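You operate a simulated robot arm through the tools that you are given. There is no shell and no other tool.

The job below is to be done with a simulated robot arm. You get a single attempt, and the scene is never put back.

JOB
Measure the yellow water bottle and rack it as the white tester says.
Fine: set the colour knob to yellow; leave the tester on. Set down upright: what you pick out.

Only the result counts: the job must be done as asked and must still hold three seconds after the hand-in. Knocking over, shifting, dropping, spilling or breaking anything else fails it.

ROBOT AND FRAMES
A 7-joint arm with a two-finger parallel gripper, fixed in place. Base frame: the origin is on the floor under the middle of its stand, x ahead of it, y to its left, z up; the work surface is at about z = 0.9. Units: m, rad, N and s.
With the tool pointing down near the work surface it reaches from about 0.3 to 0.68 m from the base axis. Its first joint turns from -1.152 to 1.152 rad. Payload 1.57 kg.
The tool frame sits at the grasp point between the pads (the TCP): z along the fingers, y along the line on which they close. The tips reach 0.03 m beyond it. Largest opening 0.11 m; finger width 0.024, thickness 0.012; the body of the gripper, 0.048 by 0.112 m, starts 0.078 m behind the TCP.
Orientation is that of the tool frame in the base frame, as [roll, pitch, yaw] about the fixed x, y, z axes, in that order (R = Rz(yaw) Ry(pitch) Rx(roll)). With the fingers straight down and closing along the base's y, the tool's x points along the base's -x, its y along +y and its z along -z.

CONTROLS
- The arm moves only by the tool play_rows. Its arguments are lists of equal length, an entry for each row: "delta_pos": the shift along the base's x, y, z in m, a list of three; "delta_rot": the turn, a rotation vector about the base's x, y, z in rad, a list of three; "fingers": the closure, from 0 (fully open) to 1 (shut). In form: {"delta_pos": [[x, y, z], ...], "delta_rot": [[wx, wy, wz], ...], "fingers": [fingers, ...]}. A call has 1 to 20 rows; each row shifts and turns the commanded pose from where the row before left it. Rows are played at 5 a second. More than 0.05 m and 0.15 rad between two rows, or a gripper value outside its range, and nothing of the call is played. Where a pose cannot be reached the arm comes as near as it can. A force on the tool above 90 N (or 10 N above the force at the start of the call, whichever is more), or a blocked arm, ends the call early, and 0.2 s more pass. The fingers move at their own pace (about 0.108 m/s each) and stop on an object; they squeeze with about 39 N. The grip force told is the motor's: it shows also when the fingers shut on nothing. Time passes only in rows, and 0.2 s behind the last, so rows that do not move let the fingers close. It gives the time, the measured TCP pose, the force on the tool (base axes), the opening and the grip force at its end, in the units of the frame above (readings bear some noise), with the torque about the TCP (base axes, N m) and any sound that the robot's microphone picked up.
- Cameras (640 x 400 px; columns grow to the right, rows downward): "scene" is fixed at [0.153, -0.3779, 1.4156]; the picture's right is [0.87, -0.48, 0.00], its down [-0.23, -0.41, -0.89] and it looks along [0.43, 0.77, -0.47] (base axes); focal length 313 px, centre (320, 200). "wrist" rides on the gripper at [0.07, 0.016, -0.141] in the tool frame; the picture's right is [-0.23, 0.97, 0.00], its down [-0.86, -0.20, -0.48] and it looks along [-0.47, -0.11, 0.88] (tool axes); focal length 222 px, centre (320, 200). There is no depth. A picture from a camera that has moved, and an enlarged one, comes with that camera's place and axes in the base frame and with its lens.
- grab_frame(camera): a new picture of that camera. The clock stands still meanwhile.
- inspect(camera, box): a new picture of the part [left, top, right, bottom] of that camera's present view, enlarged. The clock stands still meanwhile.
- close_job(): hands the job in; it is judged then, once.

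Nothing tells you positions but the pictures and the camera data. Unless the task says otherwise, let go and move clear before handing in.

The tools are called after "Emit:" as name(argument=value, ...) on one line, values as JSON. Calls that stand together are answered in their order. play_rows: Moves the arm, as the interface text tells. Its arguments: {"type":"object","properties":{"delta_pos":{"type":"array","items":{"type":"array","items":{"type":"number"}}},"delta_rot":{"type":"array","items":{"type":"array","items":{"type":"number"}}},"fingers":{"type":"array","items":{"type":"number"}}},"required":["delta_pos","delta_rot","fingers"]} The other tools are called the same way: grab_frame (camera) takes a picture; inspect (camera, box) takes an enlarged picture of a part of a camera's view; close_job () hands the job in.

At the start:

```text
clock: 0.0
ee_pos: [0.4164, 0.0898, 1.2585]
orientation: [3.141, -0.001, 3.141]
force: [-0.6, -0.4, 0.2]
ft_torque: [0.0, -0.02, 0.01]
grip_width: 0.1102
grip_force: 0.0
```

scene: 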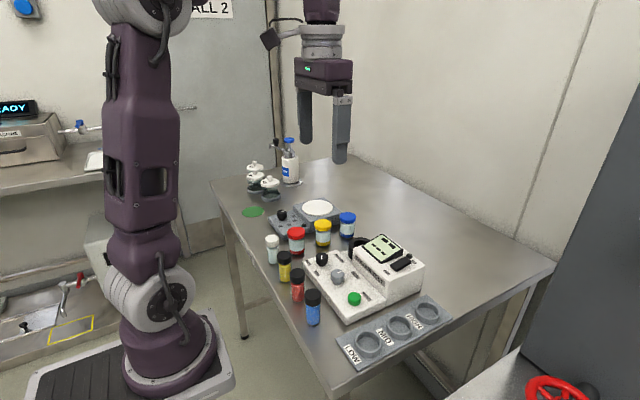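
wrist: 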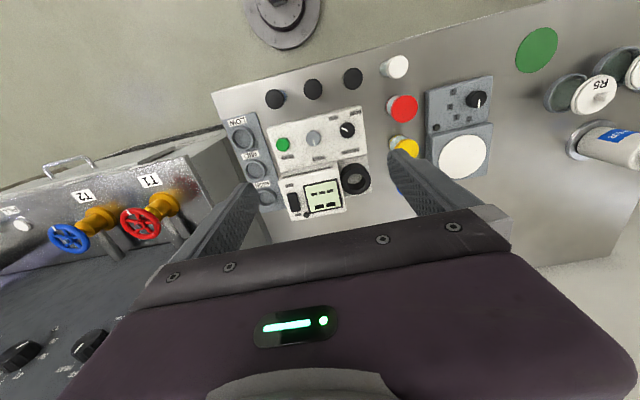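

I see a table with a white tester (display, knobs, green button), a rack with three labelled holes, small bottles with black caps and larger jars with coloured caps. I'll look closer at everything before moving.

Emit:
inspect(camera="scene", box=[290, 220, 460, 370])

Emit:
inspect(camera="scene", box=[230, 130, 370, 260])

Emit:
inspect(camera="wrist", box=[210, 50, 460, 220])

Emit:
inspect(camera="scene", box=[250, 200, 370, 340])

```text
2.67 times, centred on (375, 295) of scene
camera zoom: at [0.153, -0.3779, 1.4156], right [0.87, -0.48, 0.0], down [-0.23, -0.41, -0.89], along [0.43, 0.77, -0.47], focal length 835 px, centre (173, -53)
```

zoom: 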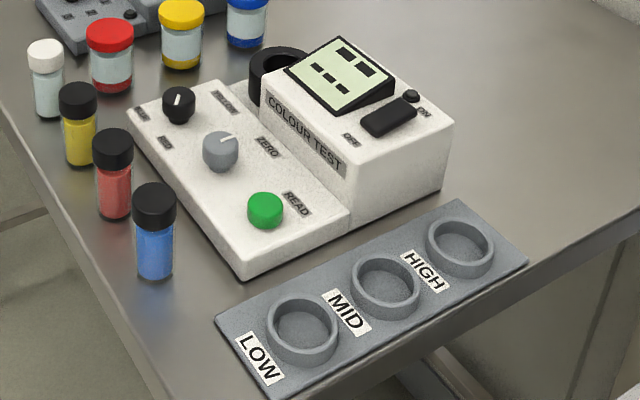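

```text
3.08 times, centred on (300, 195) of scene
camera zoom: at [0.153, -0.3779, 1.4156], right [0.87, -0.48, 0.0], down [-0.23, -0.41, -0.89], along [0.43, 0.77, -0.47], focal length 963 px, centre (382, 215)
```

zoom: 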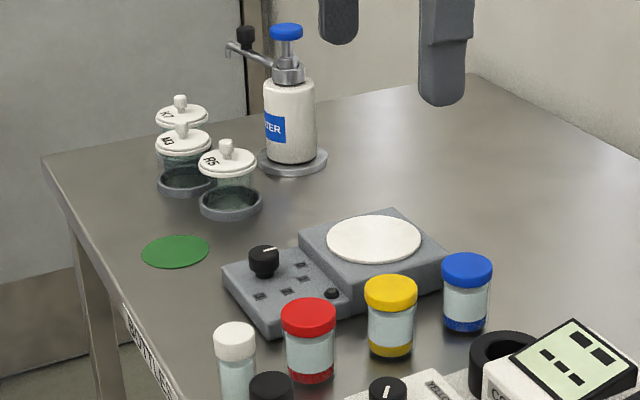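

```text
2.35 times, centred on (335, 135) of wrist
camera zoom: at [0.347, 0.1051, 1.3992], right [0.23, 0.97, 0.0], down [0.86, -0.2, 0.48], along [0.47, -0.11, -0.88], focal length 523 px, centre (285, 353)
```

zoom: 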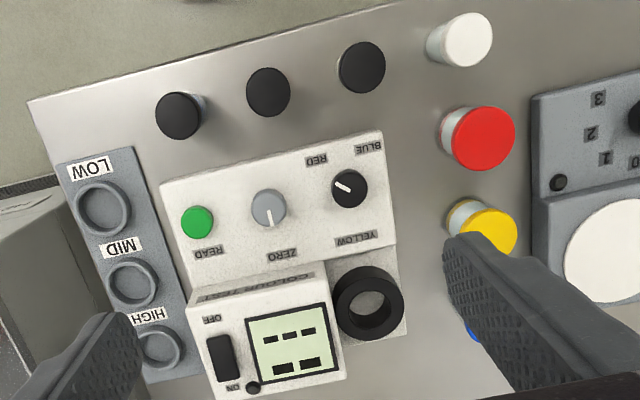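

```text
2.86 times, centred on (310, 270) of scene
camera zoom: at [0.153, -0.3779, 1.4156], right [0.87, -0.48, 0.0], down [-0.23, -0.41, -0.89], along [0.43, 0.77, -0.47], focal length 894 px, centre (349, 0)
```

zoom: 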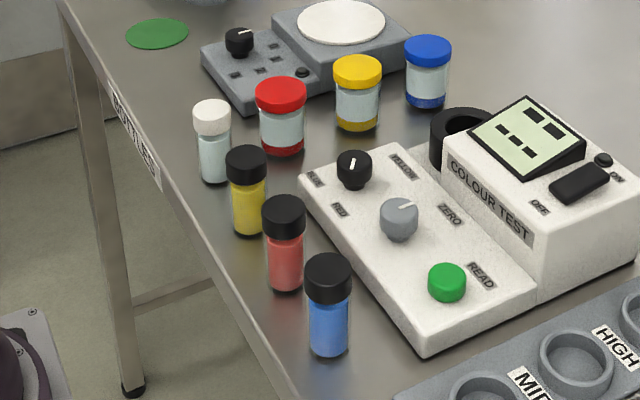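

The bottle with yellow water looks like the black-capped vial near (0.36, 0.16), the tester's well is near (0.55, 0.14), and the rack holes are at x≈0.415/0.49/0.565, y≈-0.08. I'll zoom in on the tester's switch, display, knobs and well.

Emit:
inspect(camera="wrist", box=[275, 160, 375, 222])

Emit:
inspect(camera="wrist", box=[270, 100, 370, 162])

Emit:
inspect(camera="scene", box=[340, 225, 430, 281])

Emit:
inspect(camera="scene", box=[295, 245, 385, 315])

```text
6.40 times, centred on (325, 191) of wrist
camera zoom: at [0.347, 0.1051, 1.3992], right [0.23, 0.97, 0.0], down [0.86, -0.2, 0.48], along [0.47, -0.11, -0.88], focal length 1422 px, centre (288, 258)
```

zoom: 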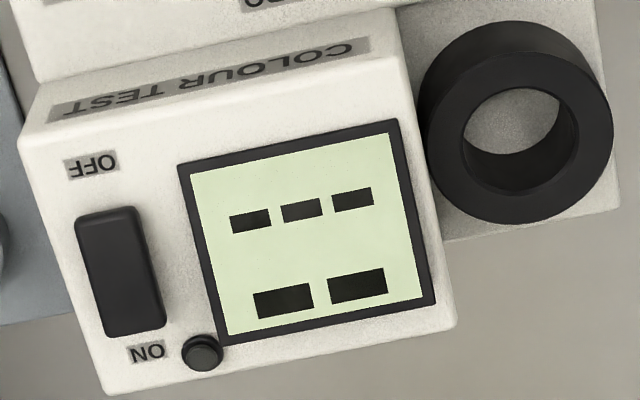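

```text
6.40 times, centred on (320, 131) of wrist
camera zoom: at [0.347, 0.1051, 1.3992], right [0.23, 0.97, 0.0], down [0.86, -0.2, 0.48], along [0.47, -0.11, -0.88], focal length 1422 px, centre (320, 642)
```

zoom: 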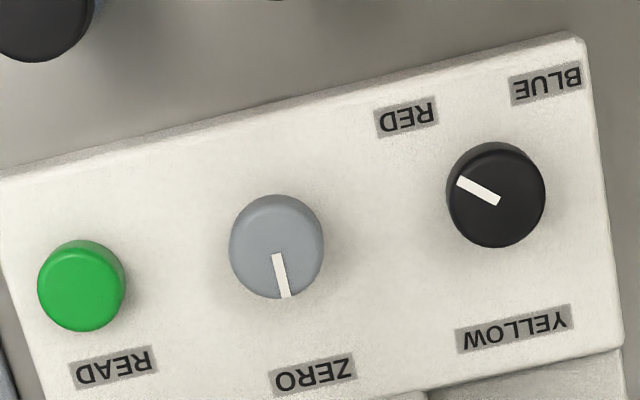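

```text
7.11 times, centred on (385, 253) of scene
camera zoom: at [0.153, -0.3779, 1.4156], right [0.87, -0.48, 0.0], down [-0.23, -0.41, -0.89], along [0.43, 0.77, -0.47], focal length 2226 px, centre (-142, -177)
```

zoom: 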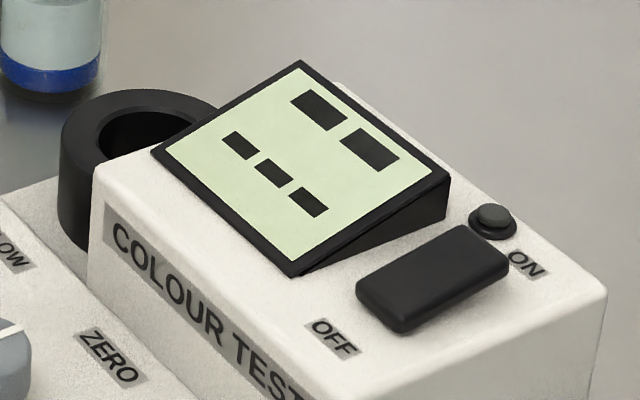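

```text
5.71 times, centred on (340, 280) of scene
camera zoom: at [0.153, -0.3779, 1.4156], right [0.87, -0.48, 0.0], down [-0.23, -0.41, -0.89], along [0.43, 0.77, -0.47], focal length 1788 px, centre (206, -257)
```

zoom: 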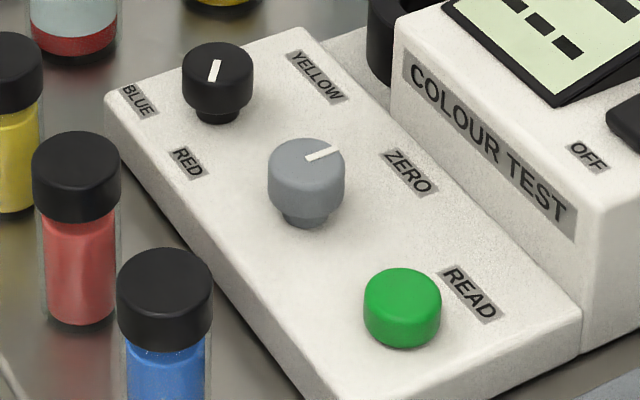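

The tester looks switched off (dark lamp, placeholder dashes), and the colour knob seems to point at RED. The rocker is around (0.56, 0.0, 0.985) with ON at its far end. I'll close the fingers and move above it for a closer look.

Emit:
play_rows(delta_pos=[[0.03, -0.019, -0.028], [0.03, -0.019, -0.028], [0.03, -0.019, -0.028], [0.03, -0.019, -0.028], [0.03, -0.019, -0.028], [0, 0, 0]], delta_rot=[[0, 0, 0], [0, 0, 0], [0, 0, 0], [0, 0, 0], [0, 0, 0], [0, 0, 0]], fingers=[1, 1, 1, 1, 1, 1])

```text
clock: 1.4
ee_pos: [0.5689, -0.0044, 1.1173]
orientation: [-3.141, 0.001, -3.141]
force: [-0.8, 0.6, 0.7]
ft_torque: [-0.01, 0.0, -0.03]
grip_width: 0.0
grip_force: 21.4
```

Emit:
grab_frame(camera="wrist")

Emit:
grab_frame(camera="scene")

```text
taken
camera wrist: at [0.4988, 0.0117, 1.2588], right [0.23, 0.97, 0.0], down [0.85, -0.2, 0.48], along [0.47, -0.11, -0.88], focal length 222 px, centre (320, 200)
```

wrist: 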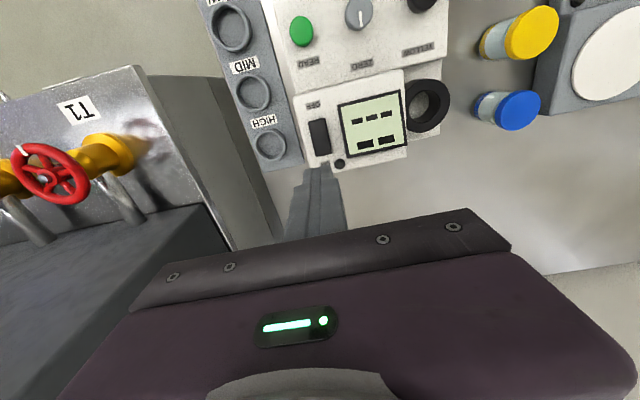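

```text
taken
```

scene: 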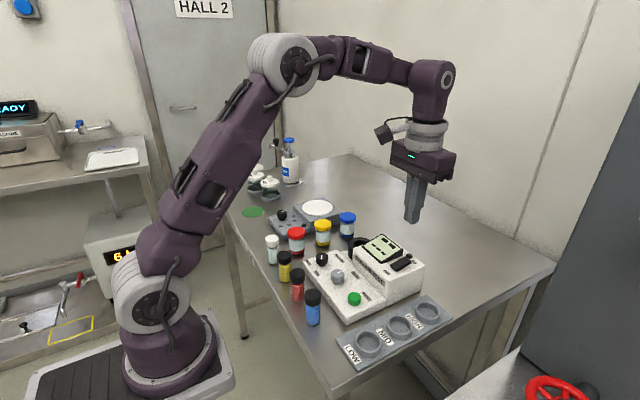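

Emit:
inspect(camera="wrist", box=[280, 80, 440, 180])

Emit:
inspect(camera="scene", box=[360, 215, 440, 280])

```text
4.00 times, centred on (360, 130) of wrist
camera zoom: at [0.4988, 0.0117, 1.2588], right [0.23, 0.97, 0.0], down [0.85, -0.2, 0.48], along [0.47, -0.11, -0.88], focal length 888 px, centre (160, 480)
```

zoom: 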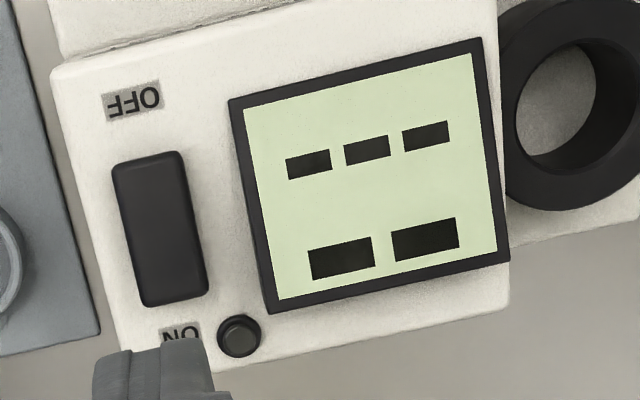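

```text
6.15 times, centred on (400, 248) of scene
camera zoom: at [0.153, -0.378, 1.4156], right [0.87, -0.48, 0.0], down [-0.23, -0.41, -0.89], along [0.43, 0.77, -0.47], focal length 1926 px, centre (-172, -92)
```

zoom: 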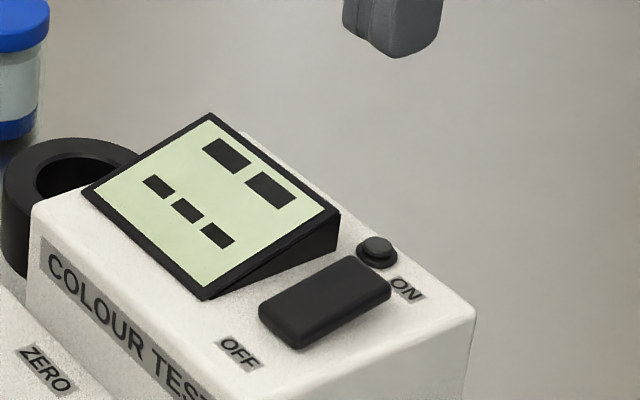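

The rocker's ON end looks raised (so it is OFF); its centre is at about (0.559, -0.002, 0.982). I'll come down onto the ON end gently in small steps.

Emit:
play_rows(delta_pos=[[0.004, 0.002, -0.04], [0, 0, -0.04], [0, 0, -0.005], [0, 0, -0.005], [0, 0, -0.004]], delta_rot=[[0, 0, 0], [0, 0, 0], [0, 0, 0], [0, 0, 0], [0, 0, 0]], fingers=[1, 1, 1, 1, 1])

```text
clock: 2.6
ee_pos: [0.5714, -0.0037, 1.0244]
orientation: [-3.142, -0.002, 3.142]
force: [0.6, 0.3, -0.2]
ft_torque: [0.03, -0.01, 0.01]
grip_width: 0.0001
grip_force: 21.2
```

Emit:
inspect(camera="scene", box=[360, 205, 450, 285])

Emit:
inspect(camera="wrist", box=[260, 90, 420, 210])

```text
5.00 times, centred on (405, 245) of scene
camera zoom: at [0.153, -0.3779, 1.4156], right [0.87, -0.48, 0.0], down [-0.23, -0.41, -0.89], along [0.43, 0.77, -0.47], focal length 1565 px, centre (-105, -25)
```

zoom: 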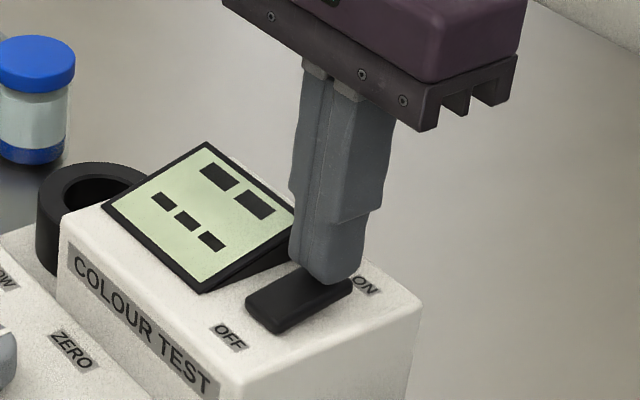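

```text
3.33 times, centred on (340, 150) of wrist
camera zoom: at [0.5009, 0.0125, 1.1653], right [0.23, 0.97, 0.0], down [0.85, -0.2, 0.48], along [0.47, -0.11, -0.88], focal length 740 px, centre (253, 367)
```

zoom: 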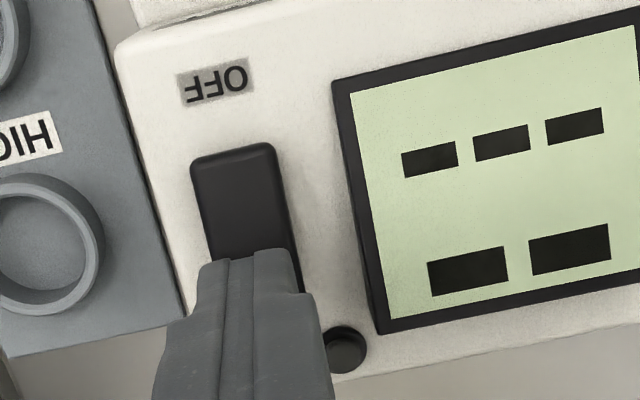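

The fingertips sit right over the ON end. I'll press down in small steps.

Emit:
play_rows(delta_pos=[[0.002, 0.002, -0.003], [0, 0, -0.003], [0, 0, -0.003], [0, 0, -0.003]], delta_rot=[[0, 0, 0], [0, 0, 0], [0, 0, 0], [0, 0, 0]], fingers=[1, 1, 1, 1])

```text
clock: 3.6
ee_pos: [0.5735, -0.001, 1.0173]
orientation: [-3.141, 0.012, 3.14]
force: [-9.7, 7.2, 84.0]
ft_torque: [0.14, 1.25, -0.62]
grip_width: 0.0
grip_force: 20.9
```

Emit:
inspect(camera="scene", box=[360, 205, 450, 285])

Emit:
inspect(camera="wrist", box=[260, 90, 420, 210])

```text
5.00 times, centred on (405, 245) of scene
camera zoom: at [0.1512, -0.3777, 1.4159], right [0.87, -0.48, 0.0], down [-0.22, -0.41, -0.89], along [0.43, 0.77, -0.47], focal length 1565 px, centre (-105, -25)
```

zoom: 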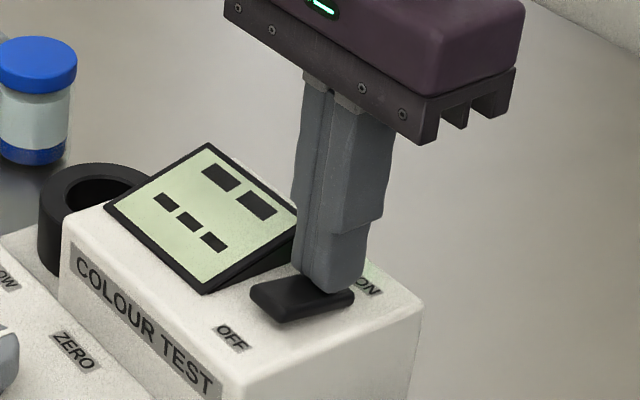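

```text
3.33 times, centred on (340, 150) of wrist
camera zoom: at [0.5022, 0.0145, 1.1576], right [0.23, 0.97, 0.0], down [0.85, -0.2, 0.49], along [0.48, -0.11, -0.87], focal length 740 px, centre (253, 367)
```

zoom: 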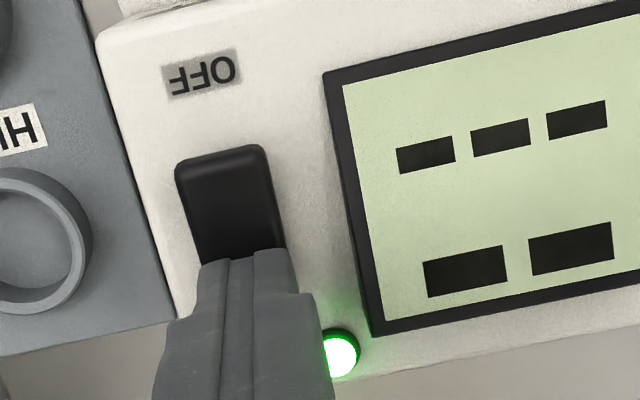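

The lamp now glows green, so the tester is on. I'll lift off and look again.

Emit:
play_rows(delta_pos=[[0, 0, 0.01], [0, 0, 0.03], [-0.03, 0.02, 0.03], [-0.03, 0.02, 0.03], [-0.03, 0.02, 0.02], [0, 0, 0]], delta_rot=[[0, 0, 0], [0, 0, 0], [0, 0, 0], [0, 0, 0], [0, 0, 0], [0, 0, 0]], fingers=[1, 1, 1, 1, 1, 1])

```text
clock: 5.0
ee_pos: [0.4844, 0.0597, 1.1302]
orientation: [-3.141, -0.001, 3.141]
force: [0.4, 0.0, 0.3]
ft_torque: [0.02, 0.02, 0.05]
grip_width: 0.0002
grip_force: 21.2
```

Emit:
grab_frame(camera="wrist")

Emit:
inspect(camera="wrist", box=[250, 60, 450, 185])

Emit:
inspect(camera="scene", box=[290, 210, 450, 320])

```text
taken
camera wrist: at [0.4143, 0.0756, 1.2728], right [0.23, 0.97, 0.0], down [0.86, -0.2, 0.48], along [0.47, -0.11, -0.88], focal length 222 px, centre (320, 200)
```

wrist: 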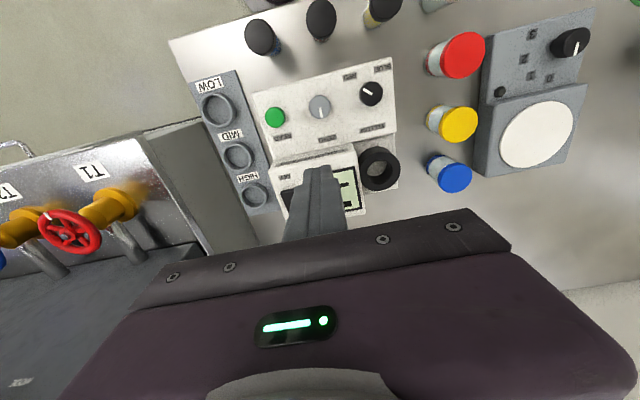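

```text
3.20 times, centred on (350, 122) of wrist
camera zoom: at [0.4143, 0.0756, 1.2728], right [0.23, 0.97, 0.0], down [0.86, -0.2, 0.48], along [0.47, -0.11, -0.88], focal length 711 px, centre (224, 448)
```

zoom: 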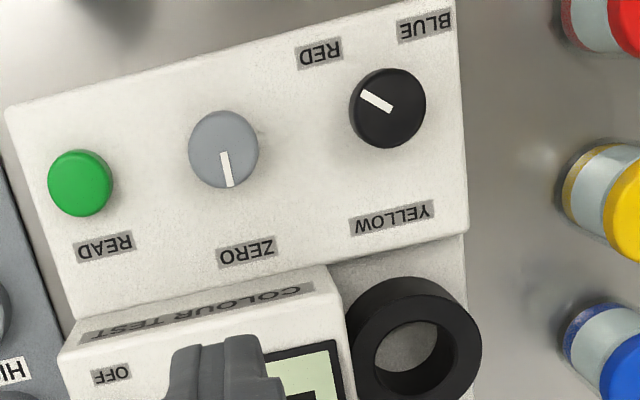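

```text
3.64 times, centred on (370, 265) of scene
camera zoom: at [0.153, -0.3779, 1.4156], right [0.87, -0.48, 0.0], down [-0.23, -0.41, -0.89], along [0.43, 0.77, -0.47], focal length 1138 px, centre (138, -36)
```

zoom: 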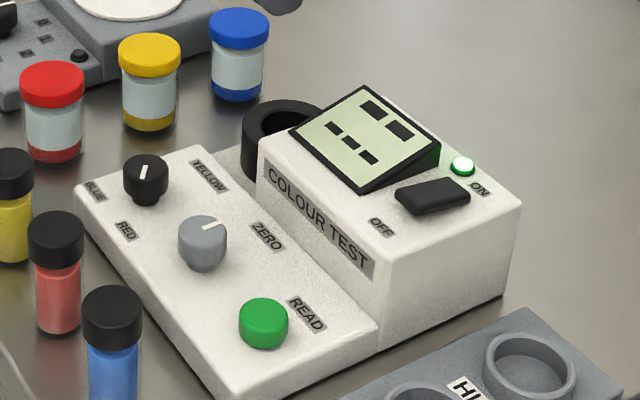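

The tester is on (green lamp) and the colour knob, centred about (0.446, 0.1385) with its top near z=0.948, still points to RED. I'll turn the wrist by -60° and hover above the knob with the fingers part open, so that I can then turn it about +120° to YELLOW.

Emit:
play_rows(delta_pos=[[-0.0055, 0.01126, -0.012], [-0.0055, 0.01126, -0.012], [-0.0055, 0.01126, -0.012], [-0.0055, 0.01126, -0.012], [-0.0055, 0.01126, -0.012], [-0.0055, 0.01126, -0.012], [-0.0054, 0.01126, -0.012], [0, 0, 0]], delta_rot=[[0, 0, -0.1496], [0, 0, -0.1496], [0, 0, -0.1496], [0, 0, -0.1496], [0, 0, -0.1496], [0, 0, -0.1496], [0, 0, -0.1496], [0, 0, 0]], fingers=[0.5, 0.5, 0.5, 0.5, 0.5, 0.5, 0.5, 0.5])

```text
clock: 6.8
ee_pos: [0.4448, 0.1376, 1.0481]
orientation: [-3.141, -0.001, 2.092]
force: [0.1, 0.8, 0.0]
ft_torque: [-0.03, 0.01, 0.02]
grip_width: 0.0551
grip_force: 0.0
```

Emit:
grab_frame(camera="wrist")

Emit:
inspect(camera="scene", box=[270, 180, 400, 300])

```text
taken
camera wrist: at [0.4238, 0.206, 1.1893], right [0.96, 0.29, 0.0], down [0.25, -0.84, 0.48], along [0.14, -0.46, -0.88], focal length 222 px, centre (320, 200)
```

wrist: 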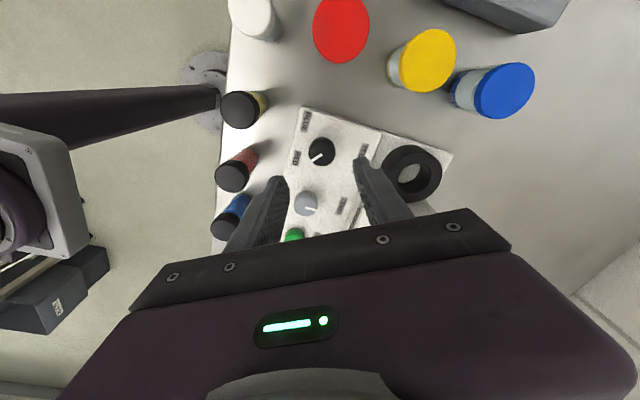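

```text
3.33 times, centred on (335, 240) of scene
camera zoom: at [0.153, -0.3779, 1.4156], right [0.87, -0.48, 0.0], down [-0.23, -0.41, -0.89], along [0.43, 0.77, -0.47], focal length 1043 px, centre (270, 67)
```

zoom: 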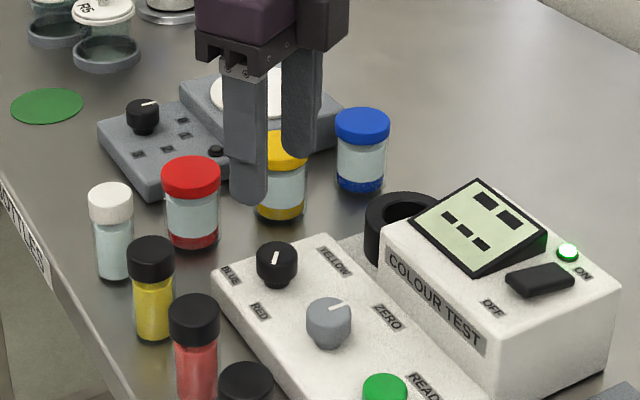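

Emit:
inspect(camera="wrist", box=[260, 100, 400, 220])

```text
3.33 times, centred on (330, 160) of wrist
camera zoom: at [0.4238, 0.206, 1.1893], right [0.96, 0.29, 0.0], down [0.25, -0.84, 0.48], along [0.14, -0.46, -0.88], focal length 740 px, centre (287, 333)
```

zoom: 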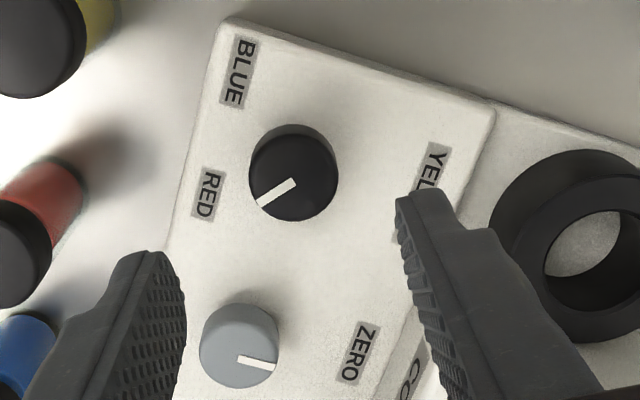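

The knob top centre is at about (0.4467, 0.138) and the fingers straddle it well. I'll descend with a small x correction.

Emit:
play_rows(delta_pos=[[0.0018, 0.0004, -0.03], [0, 0, -0.03], [0, 0, -0.018], [0, 0, -0.006], [0, 0, 0]], delta_rot=[[0, 0, 0], [0, 0, 0], [0, 0, 0], [0, 0, 0], [0, 0, 0]], fingers=[0.5, 0.5, 0.5, 0.5, 0.5])

Emit:
inspect(camera="wrist", box=[250, 120, 410, 240])

Emit:
inspect(camera="scene", box=[280, 190, 390, 300])

```text
clock: 8.0
ee_pos: [0.4466, 0.1379, 0.9623]
orientation: [-3.141, 0.001, 2.095]
force: [-0.1, 0.1, 0.7]
ft_torque: [0.02, -0.02, -0.05]
grip_width: 0.0548
grip_force: 0.0
```

```text
3.33 times, centred on (330, 180) of wrist
camera zoom: at [0.4265, 0.206, 1.1046], right [0.96, 0.29, 0.0], down [0.25, -0.84, 0.48], along [0.14, -0.46, -0.88], focal length 740 px, centre (287, 267)
```

zoom: 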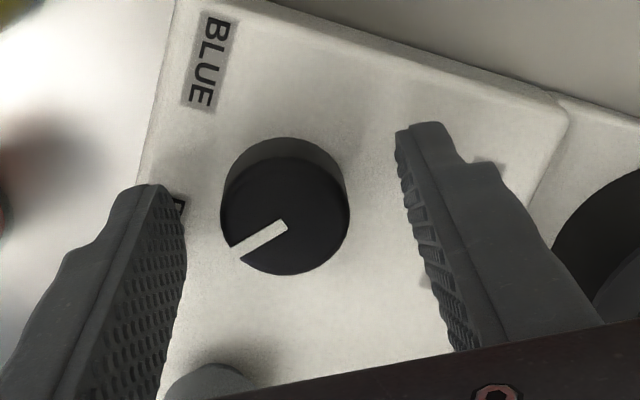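

```text
3.64 times, centred on (335, 245) of scene
camera zoom: at [0.153, -0.3779, 1.4156], right [0.87, -0.48, 0.0], down [-0.23, -0.41, -0.89], along [0.43, 0.77, -0.47], focal length 1138 px, centre (266, 36)
```

zoom: 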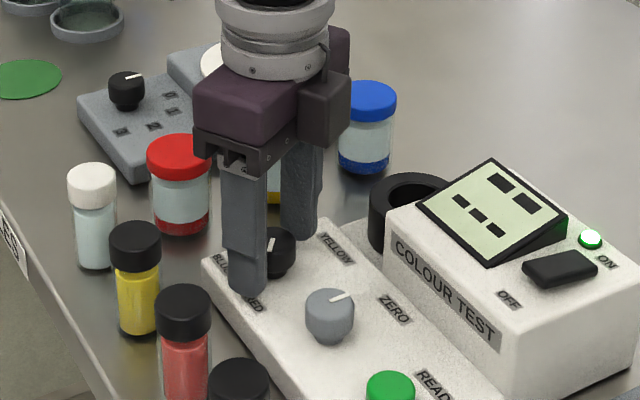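

Emit:
play_rows(delta_pos=[[0, 0, 0], [0, 0, 0], [0, 0, 0], [0, 0, 0]], delta_rot=[[0, 0, 0], [0, 0, 0], [0, 0, 0], [0, 0, 0]], fingers=[0.65, 0.72, 0.8, 0.8])

```text
clock: 9.0
ee_pos: [0.4464, 0.1385, 0.9623]
orientation: [-3.139, 0.0, 2.095]
force: [-3.3, -1.6, 0.1]
ft_torque: [-0.04, 0.11, 0.04]
grip_width: 0.0294
grip_force: 39.3
```

The knob is gripped (width 0.029). Now I'll start turning counter-clockwise (seen from above) and watch the torque.

Emit:
play_rows(delta_pos=[[0, 0, 0], [0, 0, 0], [0, 0, 0], [0, 0, 0]], delta_rot=[[0, 0, 0.1], [0, 0, 0.14], [0, 0, 0.14], [0, 0, 0.14]], fingers=[0.8, 0.8, 0.8, 0.8])

Emit:
inspect(camera="wrist", box=[250, 120, 410, 240])

Emit:
inspect(camera="scene", box=[280, 190, 390, 300])

```text
clock: 10.0
ee_pos: [0.4473, 0.1379, 0.9629]
orientation: [3.138, 0.001, 2.618]
force: [4.6, 1.5, 11.0]
ft_torque: [0.1, 0.64, 0.0]
grip_width: 0.0293
grip_force: 38.6
```

```text
3.33 times, centred on (330, 180) of wrist
camera zoom: at [0.3943, 0.1863, 1.1047], right [0.68, 0.73, 0.0], down [0.64, -0.6, 0.48], along [0.35, -0.33, -0.88], focal length 740 px, centre (287, 267)
```

zoom: 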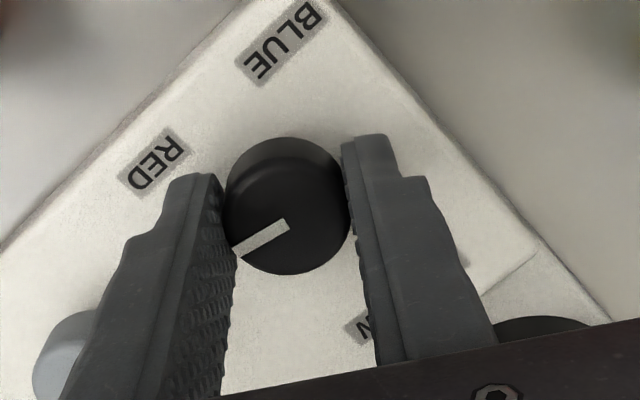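

```text
3.64 times, centred on (335, 245) of scene
camera zoom: at [0.153, -0.378, 1.4156], right [0.87, -0.48, 0.0], down [-0.23, -0.41, -0.89], along [0.43, 0.77, -0.47], focal length 1138 px, centre (266, 36)
```

zoom: 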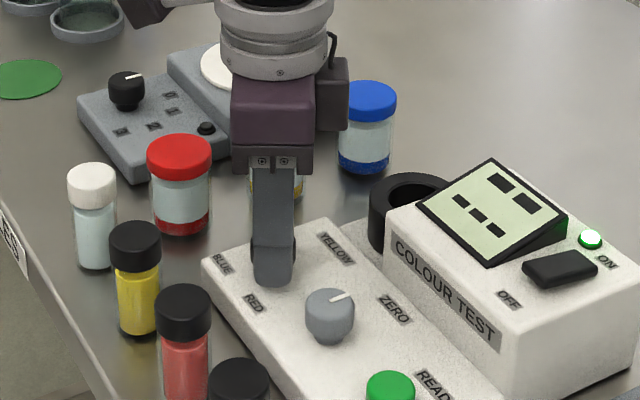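

The knob follows the gripper. I'll continue turning toward YELLOW.

Emit:
play_rows(delta_pos=[[0, 0, 0], [0, 0, 0], [0, 0, 0], [0, 0, 0], [0, 0, 0], [0, 0, 0]], delta_rot=[[0, 0, 0.139], [0, 0, 0.139], [0, 0, 0.139], [0, 0, 0.139], [0, 0, 0.139], [0, 0, 0.139]], fingers=[0.8, 0.8, 0.8, 0.8, 0.8, 0.8])

Emit:
inspect(camera="wrist", box=[250, 120, 410, 240])

Emit:
inspect(camera="scene", box=[280, 190, 430, 310])

```text
clock: 11.4
ee_pos: [0.4476, 0.137, 0.9623]
orientation: [-3.14, 0.002, -2.832]
force: [11.9, 13.9, -13.3]
ft_torque: [0.29, -0.58, 0.01]
grip_width: 0.0287
grip_force: 38.7
```

```text
3.33 times, centred on (330, 180) of wrist
camera zoom: at [0.3752, 0.1318, 1.1042], right [-0.08, 1.0, 0.0], down [0.87, 0.07, 0.48], along [0.48, 0.04, -0.88], focal length 740 px, centre (287, 267)
```

zoom: 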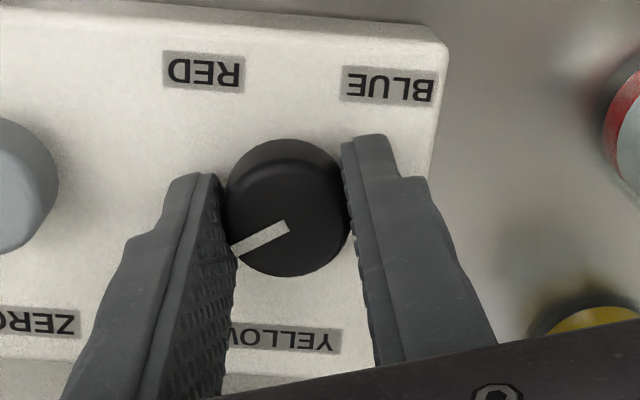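

```text
3.33 times, centred on (355, 250) of scene
camera zoom: at [0.1536, -0.3775, 1.4157], right [0.87, -0.48, 0.0], down [-0.23, -0.41, -0.88], along [0.43, 0.77, -0.47], focal length 1043 px, centre (203, 33)
```

zoom: 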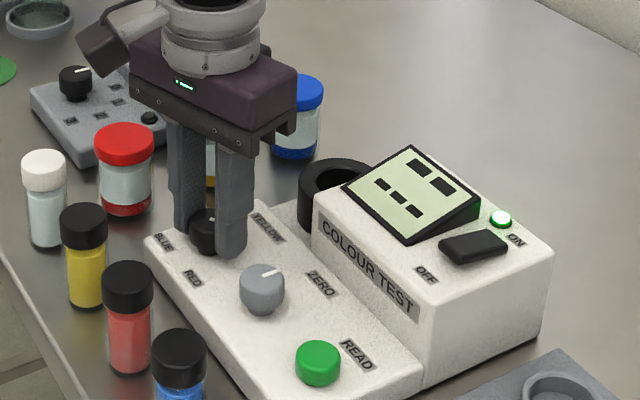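

The turn is going well, with slight sideways force. I'll relieve it with a sub-millimetre correction and turn the last 48°.

Emit:
play_rows(delta_pos=[[0.0004, 0.0004, -0.0004], [0.0003, 0.0003, -0.0003], [0, 0, 0]], delta_rot=[[0, 0, 0.14], [0, 0, 0.14], [0, 0, 0.14]], fingers=[0.8, 0.8, 0.8])

```text
clock: 12.2
ee_pos: [0.4474, 0.1382, 0.9626]
orientation: [3.141, -0.002, -2.414]
force: [4.3, 8.2, 3.7]
ft_torque: [0.12, 0.25, 0.01]
grip_width: 0.0291
grip_force: 38.5
```

Emit:
play_rows(delta_pos=[[0, 0.0003, 0], [0, 0, 0], [0, 0, 0], [0, 0, 0]], delta_rot=[[0, 0, 0.14], [0, 0, 0.14], [0, 0, 0.14], [0, 0, 0]], fingers=[0.8, 0.8, 0.8, 0.8])

Emit:
inspect(camera="wrist", box=[250, 120, 410, 240])

Emit:
inspect(camera="scene", box=[280, 190, 430, 310])

```text
clock: 13.2
ee_pos: [0.4463, 0.1382, 0.9627]
orientation: [-3.141, -0.001, -1.996]
force: [6.2, -6.7, -2.3]
ft_torque: [0.69, -0.58, 0.0]
grip_width: 0.029
grip_force: 39.0
```

```text
3.33 times, centred on (330, 180) of wrist
camera zoom: at [0.4034, 0.081, 1.1045], right [-0.79, 0.61, 0.0], down [0.53, 0.7, 0.48], along [0.29, 0.38, -0.88], focal length 740 px, centre (287, 267)
```

zoom: 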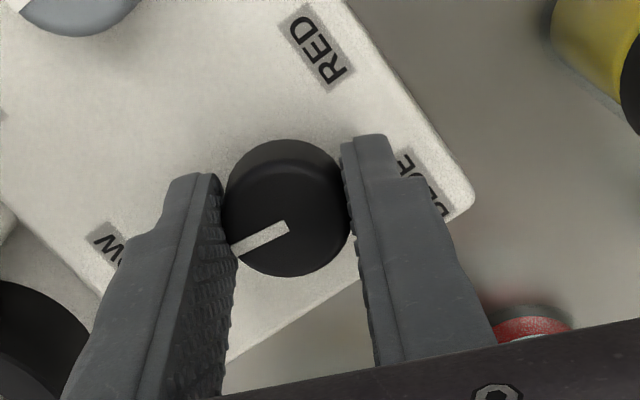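

```text
3.33 times, centred on (355, 250) of scene
camera zoom: at [0.1532, -0.3782, 1.4155], right [0.87, -0.48, 0.0], down [-0.23, -0.41, -0.89], along [0.43, 0.77, -0.47], focal length 1043 px, centre (203, 33)
```

zoom: 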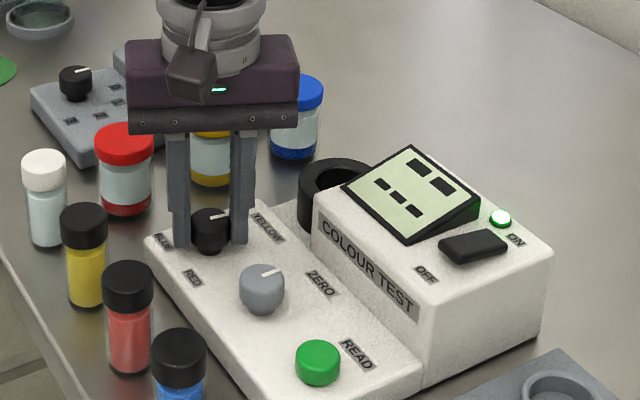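

The mark should now point along +x, at YELLOW. I'll release and lift straight up to check.

Emit:
play_rows(delta_pos=[[0, 0, 0], [0, 0, 0], [0, 0, 0.03], [0, 0, 0.04], [0, 0, 0.04], [0, 0, 0]], delta_rot=[[0, 0, 0], [0, 0, 0], [0, 0, 0], [0, 0, 0], [0, 0, 0], [0, 0, 0]], fingers=[0.5, 0.5, 0.5, 0.5, 0.5, 0.5])

Emit:
inspect(camera="wrist", box=[220, 60, 420, 210])

Emit:
inspect(camera="scene", box=[280, 190, 430, 310])

```text
clock: 14.6
ee_pos: [0.445, 0.1378, 1.072]
orientation: [3.14, -0.002, -1.996]
force: [0.3, -0.3, -1.4]
ft_torque: [-0.02, 0.01, -0.01]
grip_width: 0.0549
grip_force: 0.1
```

```text
2.67 times, centred on (320, 135) of wrist
camera zoom: at [0.4013, 0.0812, 1.2141], right [-0.79, 0.61, 0.0], down [0.53, 0.7, 0.48], along [0.29, 0.38, -0.88], focal length 592 px, centre (320, 373)
```

zoom: 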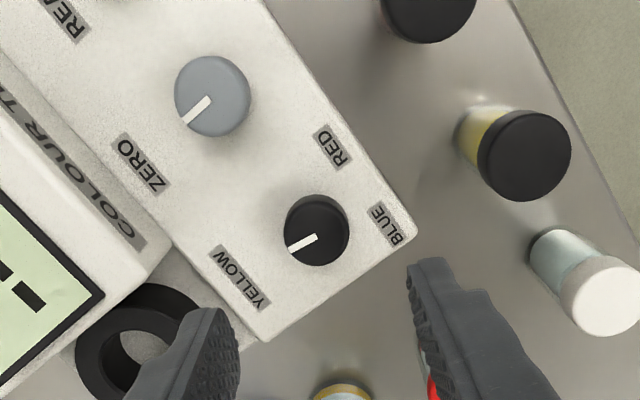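

```text
3.33 times, centred on (355, 250) of scene
camera zoom: at [0.153, -0.3779, 1.4156], right [0.87, -0.48, 0.0], down [-0.23, -0.41, -0.89], along [0.43, 0.77, -0.47], focal length 1043 px, centre (203, 33)
```

zoom: 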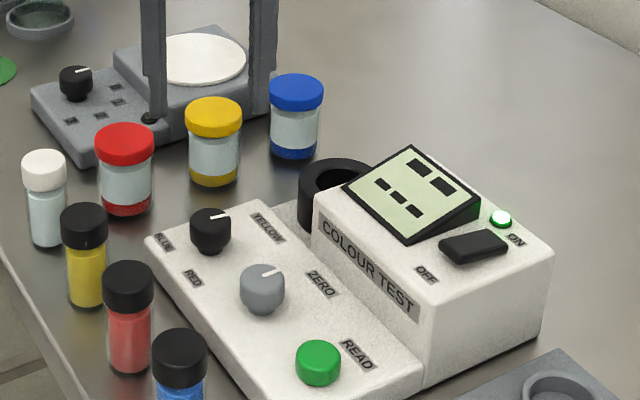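

Emit:
inspect(camera="wrist", box=[290, 110, 350, 165])

Emit:
inspect(camera="scene", box=[320, 240, 380, 290])

```text
7.27 times, centred on (320, 138) of wrist
camera zoom: at [0.4013, 0.0812, 1.2141], right [-0.79, 0.61, 0.0], down [0.53, 0.7, 0.48], along [0.29, 0.38, -0.88], focal length 1615 px, centre (320, 654)
```

zoom: 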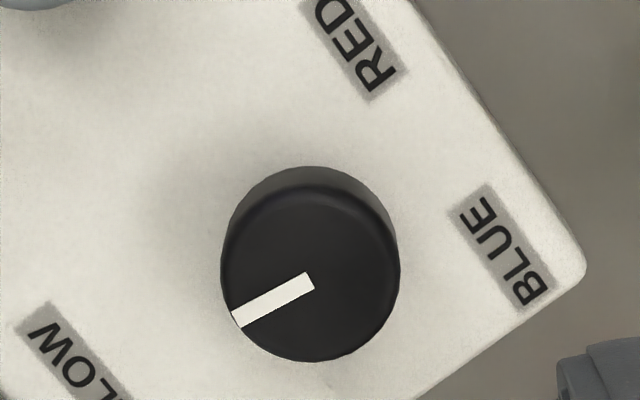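

```text
8.00 times, centred on (350, 265) of scene
camera zoom: at [0.153, -0.3779, 1.4156], right [0.87, -0.48, 0.0], down [-0.23, -0.41, -0.89], along [0.43, 0.77, -0.47], focal length 2504 px, centre (80, -320)
```

zoom: 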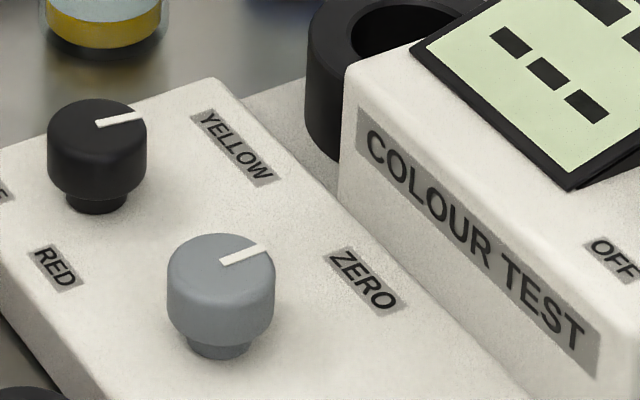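

The knob mark ended up about 12° short of YELLOW after release. I'll re-grip it, well centred, and nudge it round a little more.

Emit:
play_rows(delta_pos=[[0.0018, 0.0006, -0.04], [0, 0, -0.04], [0, 0, -0.024], [0, 0, -0.005], [0, 0, 0]], delta_rot=[[0, 0, 0], [0, 0, 0], [0, 0, 0], [0, 0, 0], [0, 0, 0]], fingers=[0.5, 0.5, 0.5, 0.5, 0.5])

Emit:
inspect(camera="wrist", box=[250, 120, 410, 240])

```text
clock: 15.8
ee_pos: [0.4484, 0.1392, 0.9638]
orientation: [-3.141, -0.001, -1.996]
force: [0.0, 0.2, -0.1]
ft_torque: [0.0, -0.02, -0.02]
grip_width: 0.0549
grip_force: 0.1
```

```text
3.33 times, centred on (330, 180) of wrist
camera zoom: at [0.4045, 0.0815, 1.1056], right [-0.79, 0.61, 0.0], down [0.53, 0.7, 0.48], along [0.29, 0.38, -0.88], focal length 740 px, centre (287, 267)
```

zoom: 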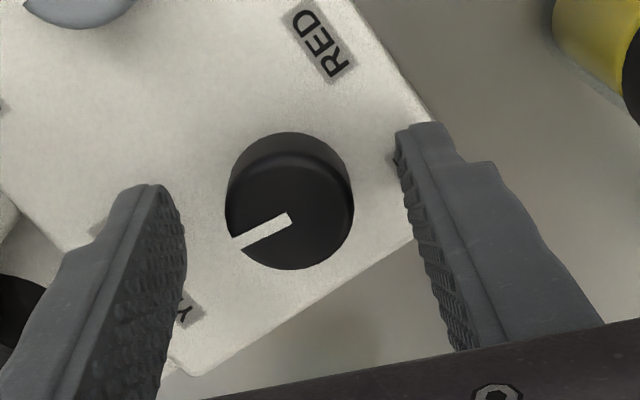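

The mark is at about -10° (it did not slip; RED was at about -135°). I'll centre, re-grip and turn about 0.19 rad further.

Emit:
play_rows(delta_pos=[[-0.0012, -0.0009, -0.0015], [0, 0, 0], [0, 0, 0], [0, 0, 0], [0, 0, 0], [0, 0, 0]], delta_rot=[[0, 0, 0], [0, 0, 0], [0, 0, 0], [0, 0, 0], [0, 0, 0.1], [0, 0, 0.09]], fingers=[0.5, 0.65, 0.72, 0.8, 0.8, 0.8])

```text
clock: 17.2
ee_pos: [0.4473, 0.139, 0.962]
orientation: [3.14, -0.002, -1.805]
force: [-12.9, -2.2, -8.4]
ft_torque: [0.92, -0.34, -0.04]
grip_width: 0.0287
grip_force: 38.7
```

Emit:
play_rows(delta_pos=[[-0.0008, 0, -0.0003], [0, 0, 0], [0, 0, 0], [0, 0, 0], [0, 0, 0.03], [0, 0, 0.04], [0, 0, 0.04], [0, 0, 0]], delta_rot=[[0, 0, 0], [0, 0, 0], [0, 0, 0], [0, 0, 0], [0, 0, 0], [0, 0, 0], [0, 0, 0], [0, 0, 0]], fingers=[0.8, 0.7, 0.5, 0.5, 0.5, 0.5, 0.5, 0.5])

Emit:
inspect(camera="wrist", box=[270, 100, 370, 180])

Emit:
inspect(camera="scene", box=[320, 240, 380, 290])

```text
clock: 19.0
ee_pos: [0.446, 0.1383, 1.0725]
orientation: [3.141, 0.001, -1.803]
force: [0.1, 0.7, 0.4]
ft_torque: [0.01, 0.0, -0.03]
grip_width: 0.055
grip_force: 0.2
```

```text
5.00 times, centred on (320, 140) of wrist
camera zoom: at [0.414, 0.0748, 1.2136], right [-0.89, 0.45, 0.0], down [0.39, 0.79, 0.48], along [0.21, 0.43, -0.88], focal length 1111 px, centre (320, 500)
```

zoom: 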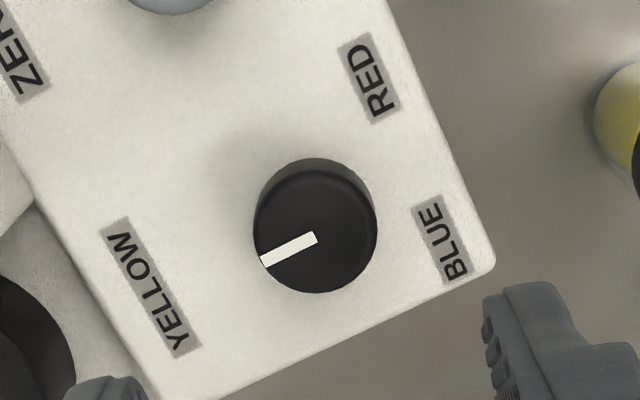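

```text
8.00 times, centred on (350, 265) of scene
camera zoom: at [0.153, -0.378, 1.4156], right [0.87, -0.48, 0.0], down [-0.23, -0.41, -0.89], along [0.43, 0.77, -0.47], focal length 2504 px, centre (80, -320)
```

zoom: 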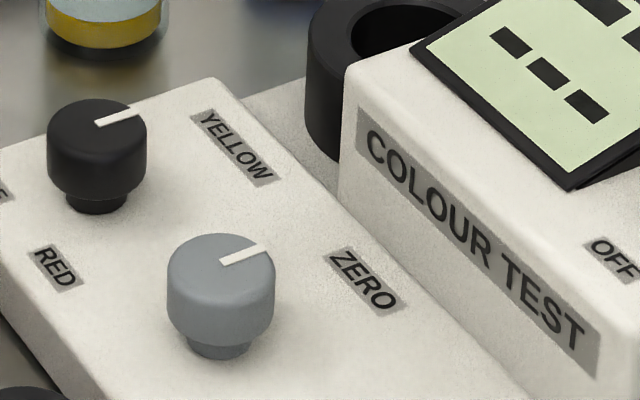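

The colour knob now points squarely at YELLOW (its mark is parallel to the panel edge). Next I'll move above the green READ button at about (0.446, 0.003, 0.935), turning the wrist back and closing the fingers.

Emit:
play_rows(delta_pos=[[0, -0.015, 0], [0, -0.015, 0], [0, -0.015, 0], [0, -0.015, 0], [0, -0.015, 0], [0, -0.015, 0], [0, -0.015, 0], [0, -0.015, 0], [0, -0.0145, 0], [0, 0, 0]], delta_rot=[[0, 0, -0.1487], [0, 0, -0.1487], [0, 0, -0.1487], [0, 0, -0.1487], [0, 0, -0.1487], [0, 0, -0.1487], [0, 0, -0.1487], [0, 0, -0.1487], [0, 0, -0.1487], [0, 0, 0]], fingers=[0.5, 0.5, 0.6, 0.7, 0.8, 0.9, 1, 1, 1, 1])

Emit:
grab_frame(camera="wrist")

Emit:
inspect(camera="wrist", box=[240, 90, 400, 210])

Emit:
inspect(camera="scene", box=[300, 210, 440, 320])

```text
clock: 21.2
ee_pos: [0.4478, 0.0035, 1.0698]
orientation: [3.141, 0.0, 3.137]
force: [0.3, 0.2, 0.9]
ft_torque: [0.02, 0.01, 0.0]
grip_width: 0.0002
grip_force: 21.4
```

```text
taken
camera wrist: at [0.3777, 0.0196, 1.2126], right [0.23, 0.97, 0.0], down [0.85, -0.2, 0.48], along [0.47, -0.11, -0.88], focal length 222 px, centre (320, 200)
```

wrist: 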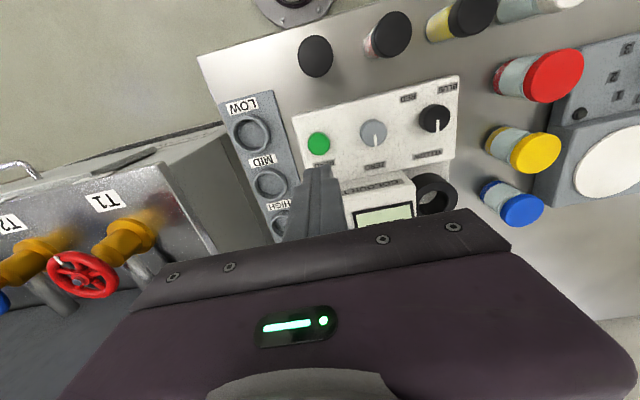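

```text
3.33 times, centred on (320, 150) of wrist
camera zoom: at [0.3777, 0.0196, 1.2126], right [0.23, 0.97, 0.0], down [0.85, -0.2, 0.48], along [0.47, -0.11, -0.88], focal length 740 px, centre (320, 367)
```

zoom: 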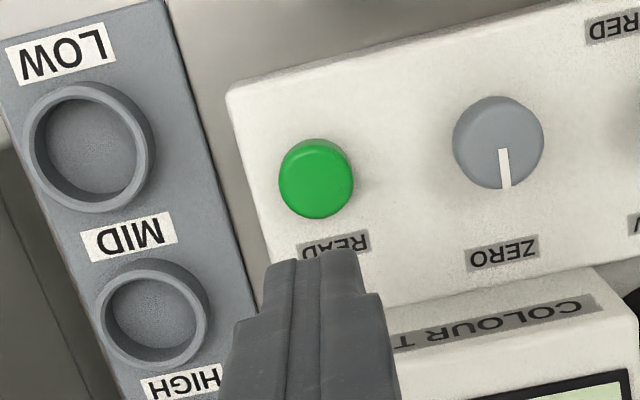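

```text
3.64 times, centred on (370, 265) of scene
camera zoom: at [0.153, -0.378, 1.4156], right [0.87, -0.48, 0.0], down [-0.23, -0.41, -0.89], along [0.43, 0.77, -0.47], focal length 1138 px, centre (138, -36)
```

zoom: 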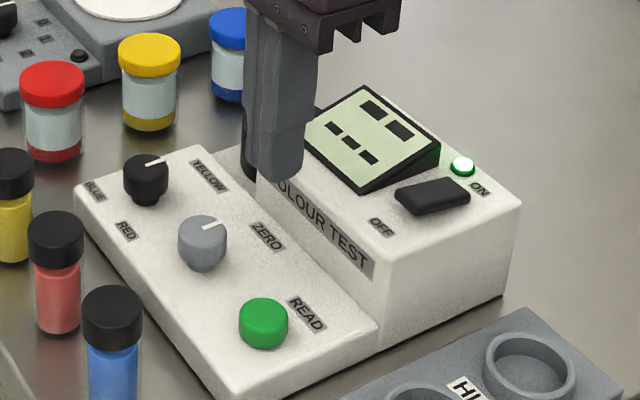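

Emit:
play_rows(delta_pos=[[-0.001, 0, -0.04], [0, 0, -0.035], [0, 0, -0.008], [0, 0, -0.005], [0, 0, -0.003], [0, 0, -0.002]], delta_rot=[[0, 0, 0], [0, 0, 0], [0, 0, 0], [0, 0, 0], [0, 0, 0], [0, 0, 0]], fingers=[1, 1, 1, 1, 1, 1])

Emit:
inspect(camera="scene", box=[310, 220, 430, 320])

```text
clock: 22.6
ee_pos: [0.4449, 0.0041, 0.9789]
orientation: [-3.141, 0.0, 3.14]
force: [0.4, 0.0, 0.3]
ft_torque: [0.0, 0.03, -0.02]
grip_width: 0.0
grip_force: 21.5
```

```text
4.00 times, centred on (370, 270) of scene
camera zoom: at [0.153, -0.3779, 1.4156], right [0.87, -0.48, 0.0], down [-0.23, -0.41, -0.89], along [0.43, 0.77, -0.47], focal length 1252 px, centre (120, -80)
```

zoom: 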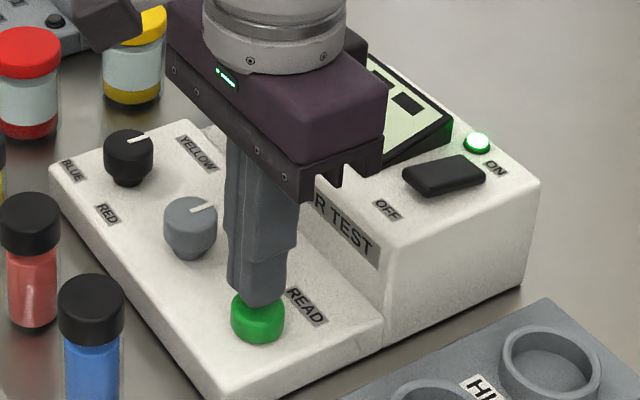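

Emit:
play_rows(delta_pos=[[0.001, 0, -0.002], [0, 0, -0.002], [0, 0, -0.002], [0, 0, -0.002], [0, 0, -0.002]], delta_rot=[[0, 0, 0], [0, 0, 0], [0, 0, 0], [0, 0, 0], [0, 0, 0]], fingers=[1, 1, 1, 1, 1])

Emit:
inspect(camera="scene", box=[310, 220, 430, 320])

```text
clock: 23.8
ee_pos: [0.448, 0.003, 0.9679]
orientation: [-3.141, -0.001, -3.141]
force: [-1.8, -0.5, 1.1]
ft_torque: [-0.02, 0.06, 0.0]
grip_width: 0.0
grip_force: 21.3
```

```text
4.00 times, centred on (370, 270) of scene
camera zoom: at [0.153, -0.378, 1.4156], right [0.87, -0.48, 0.0], down [-0.23, -0.41, -0.89], along [0.43, 0.77, -0.47], focal length 1252 px, centre (120, -80)
```

zoom: 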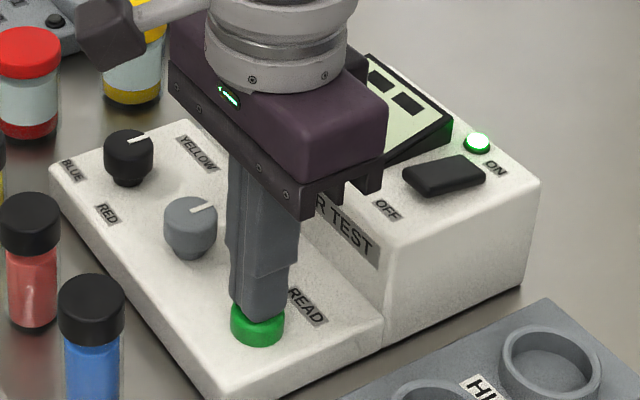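

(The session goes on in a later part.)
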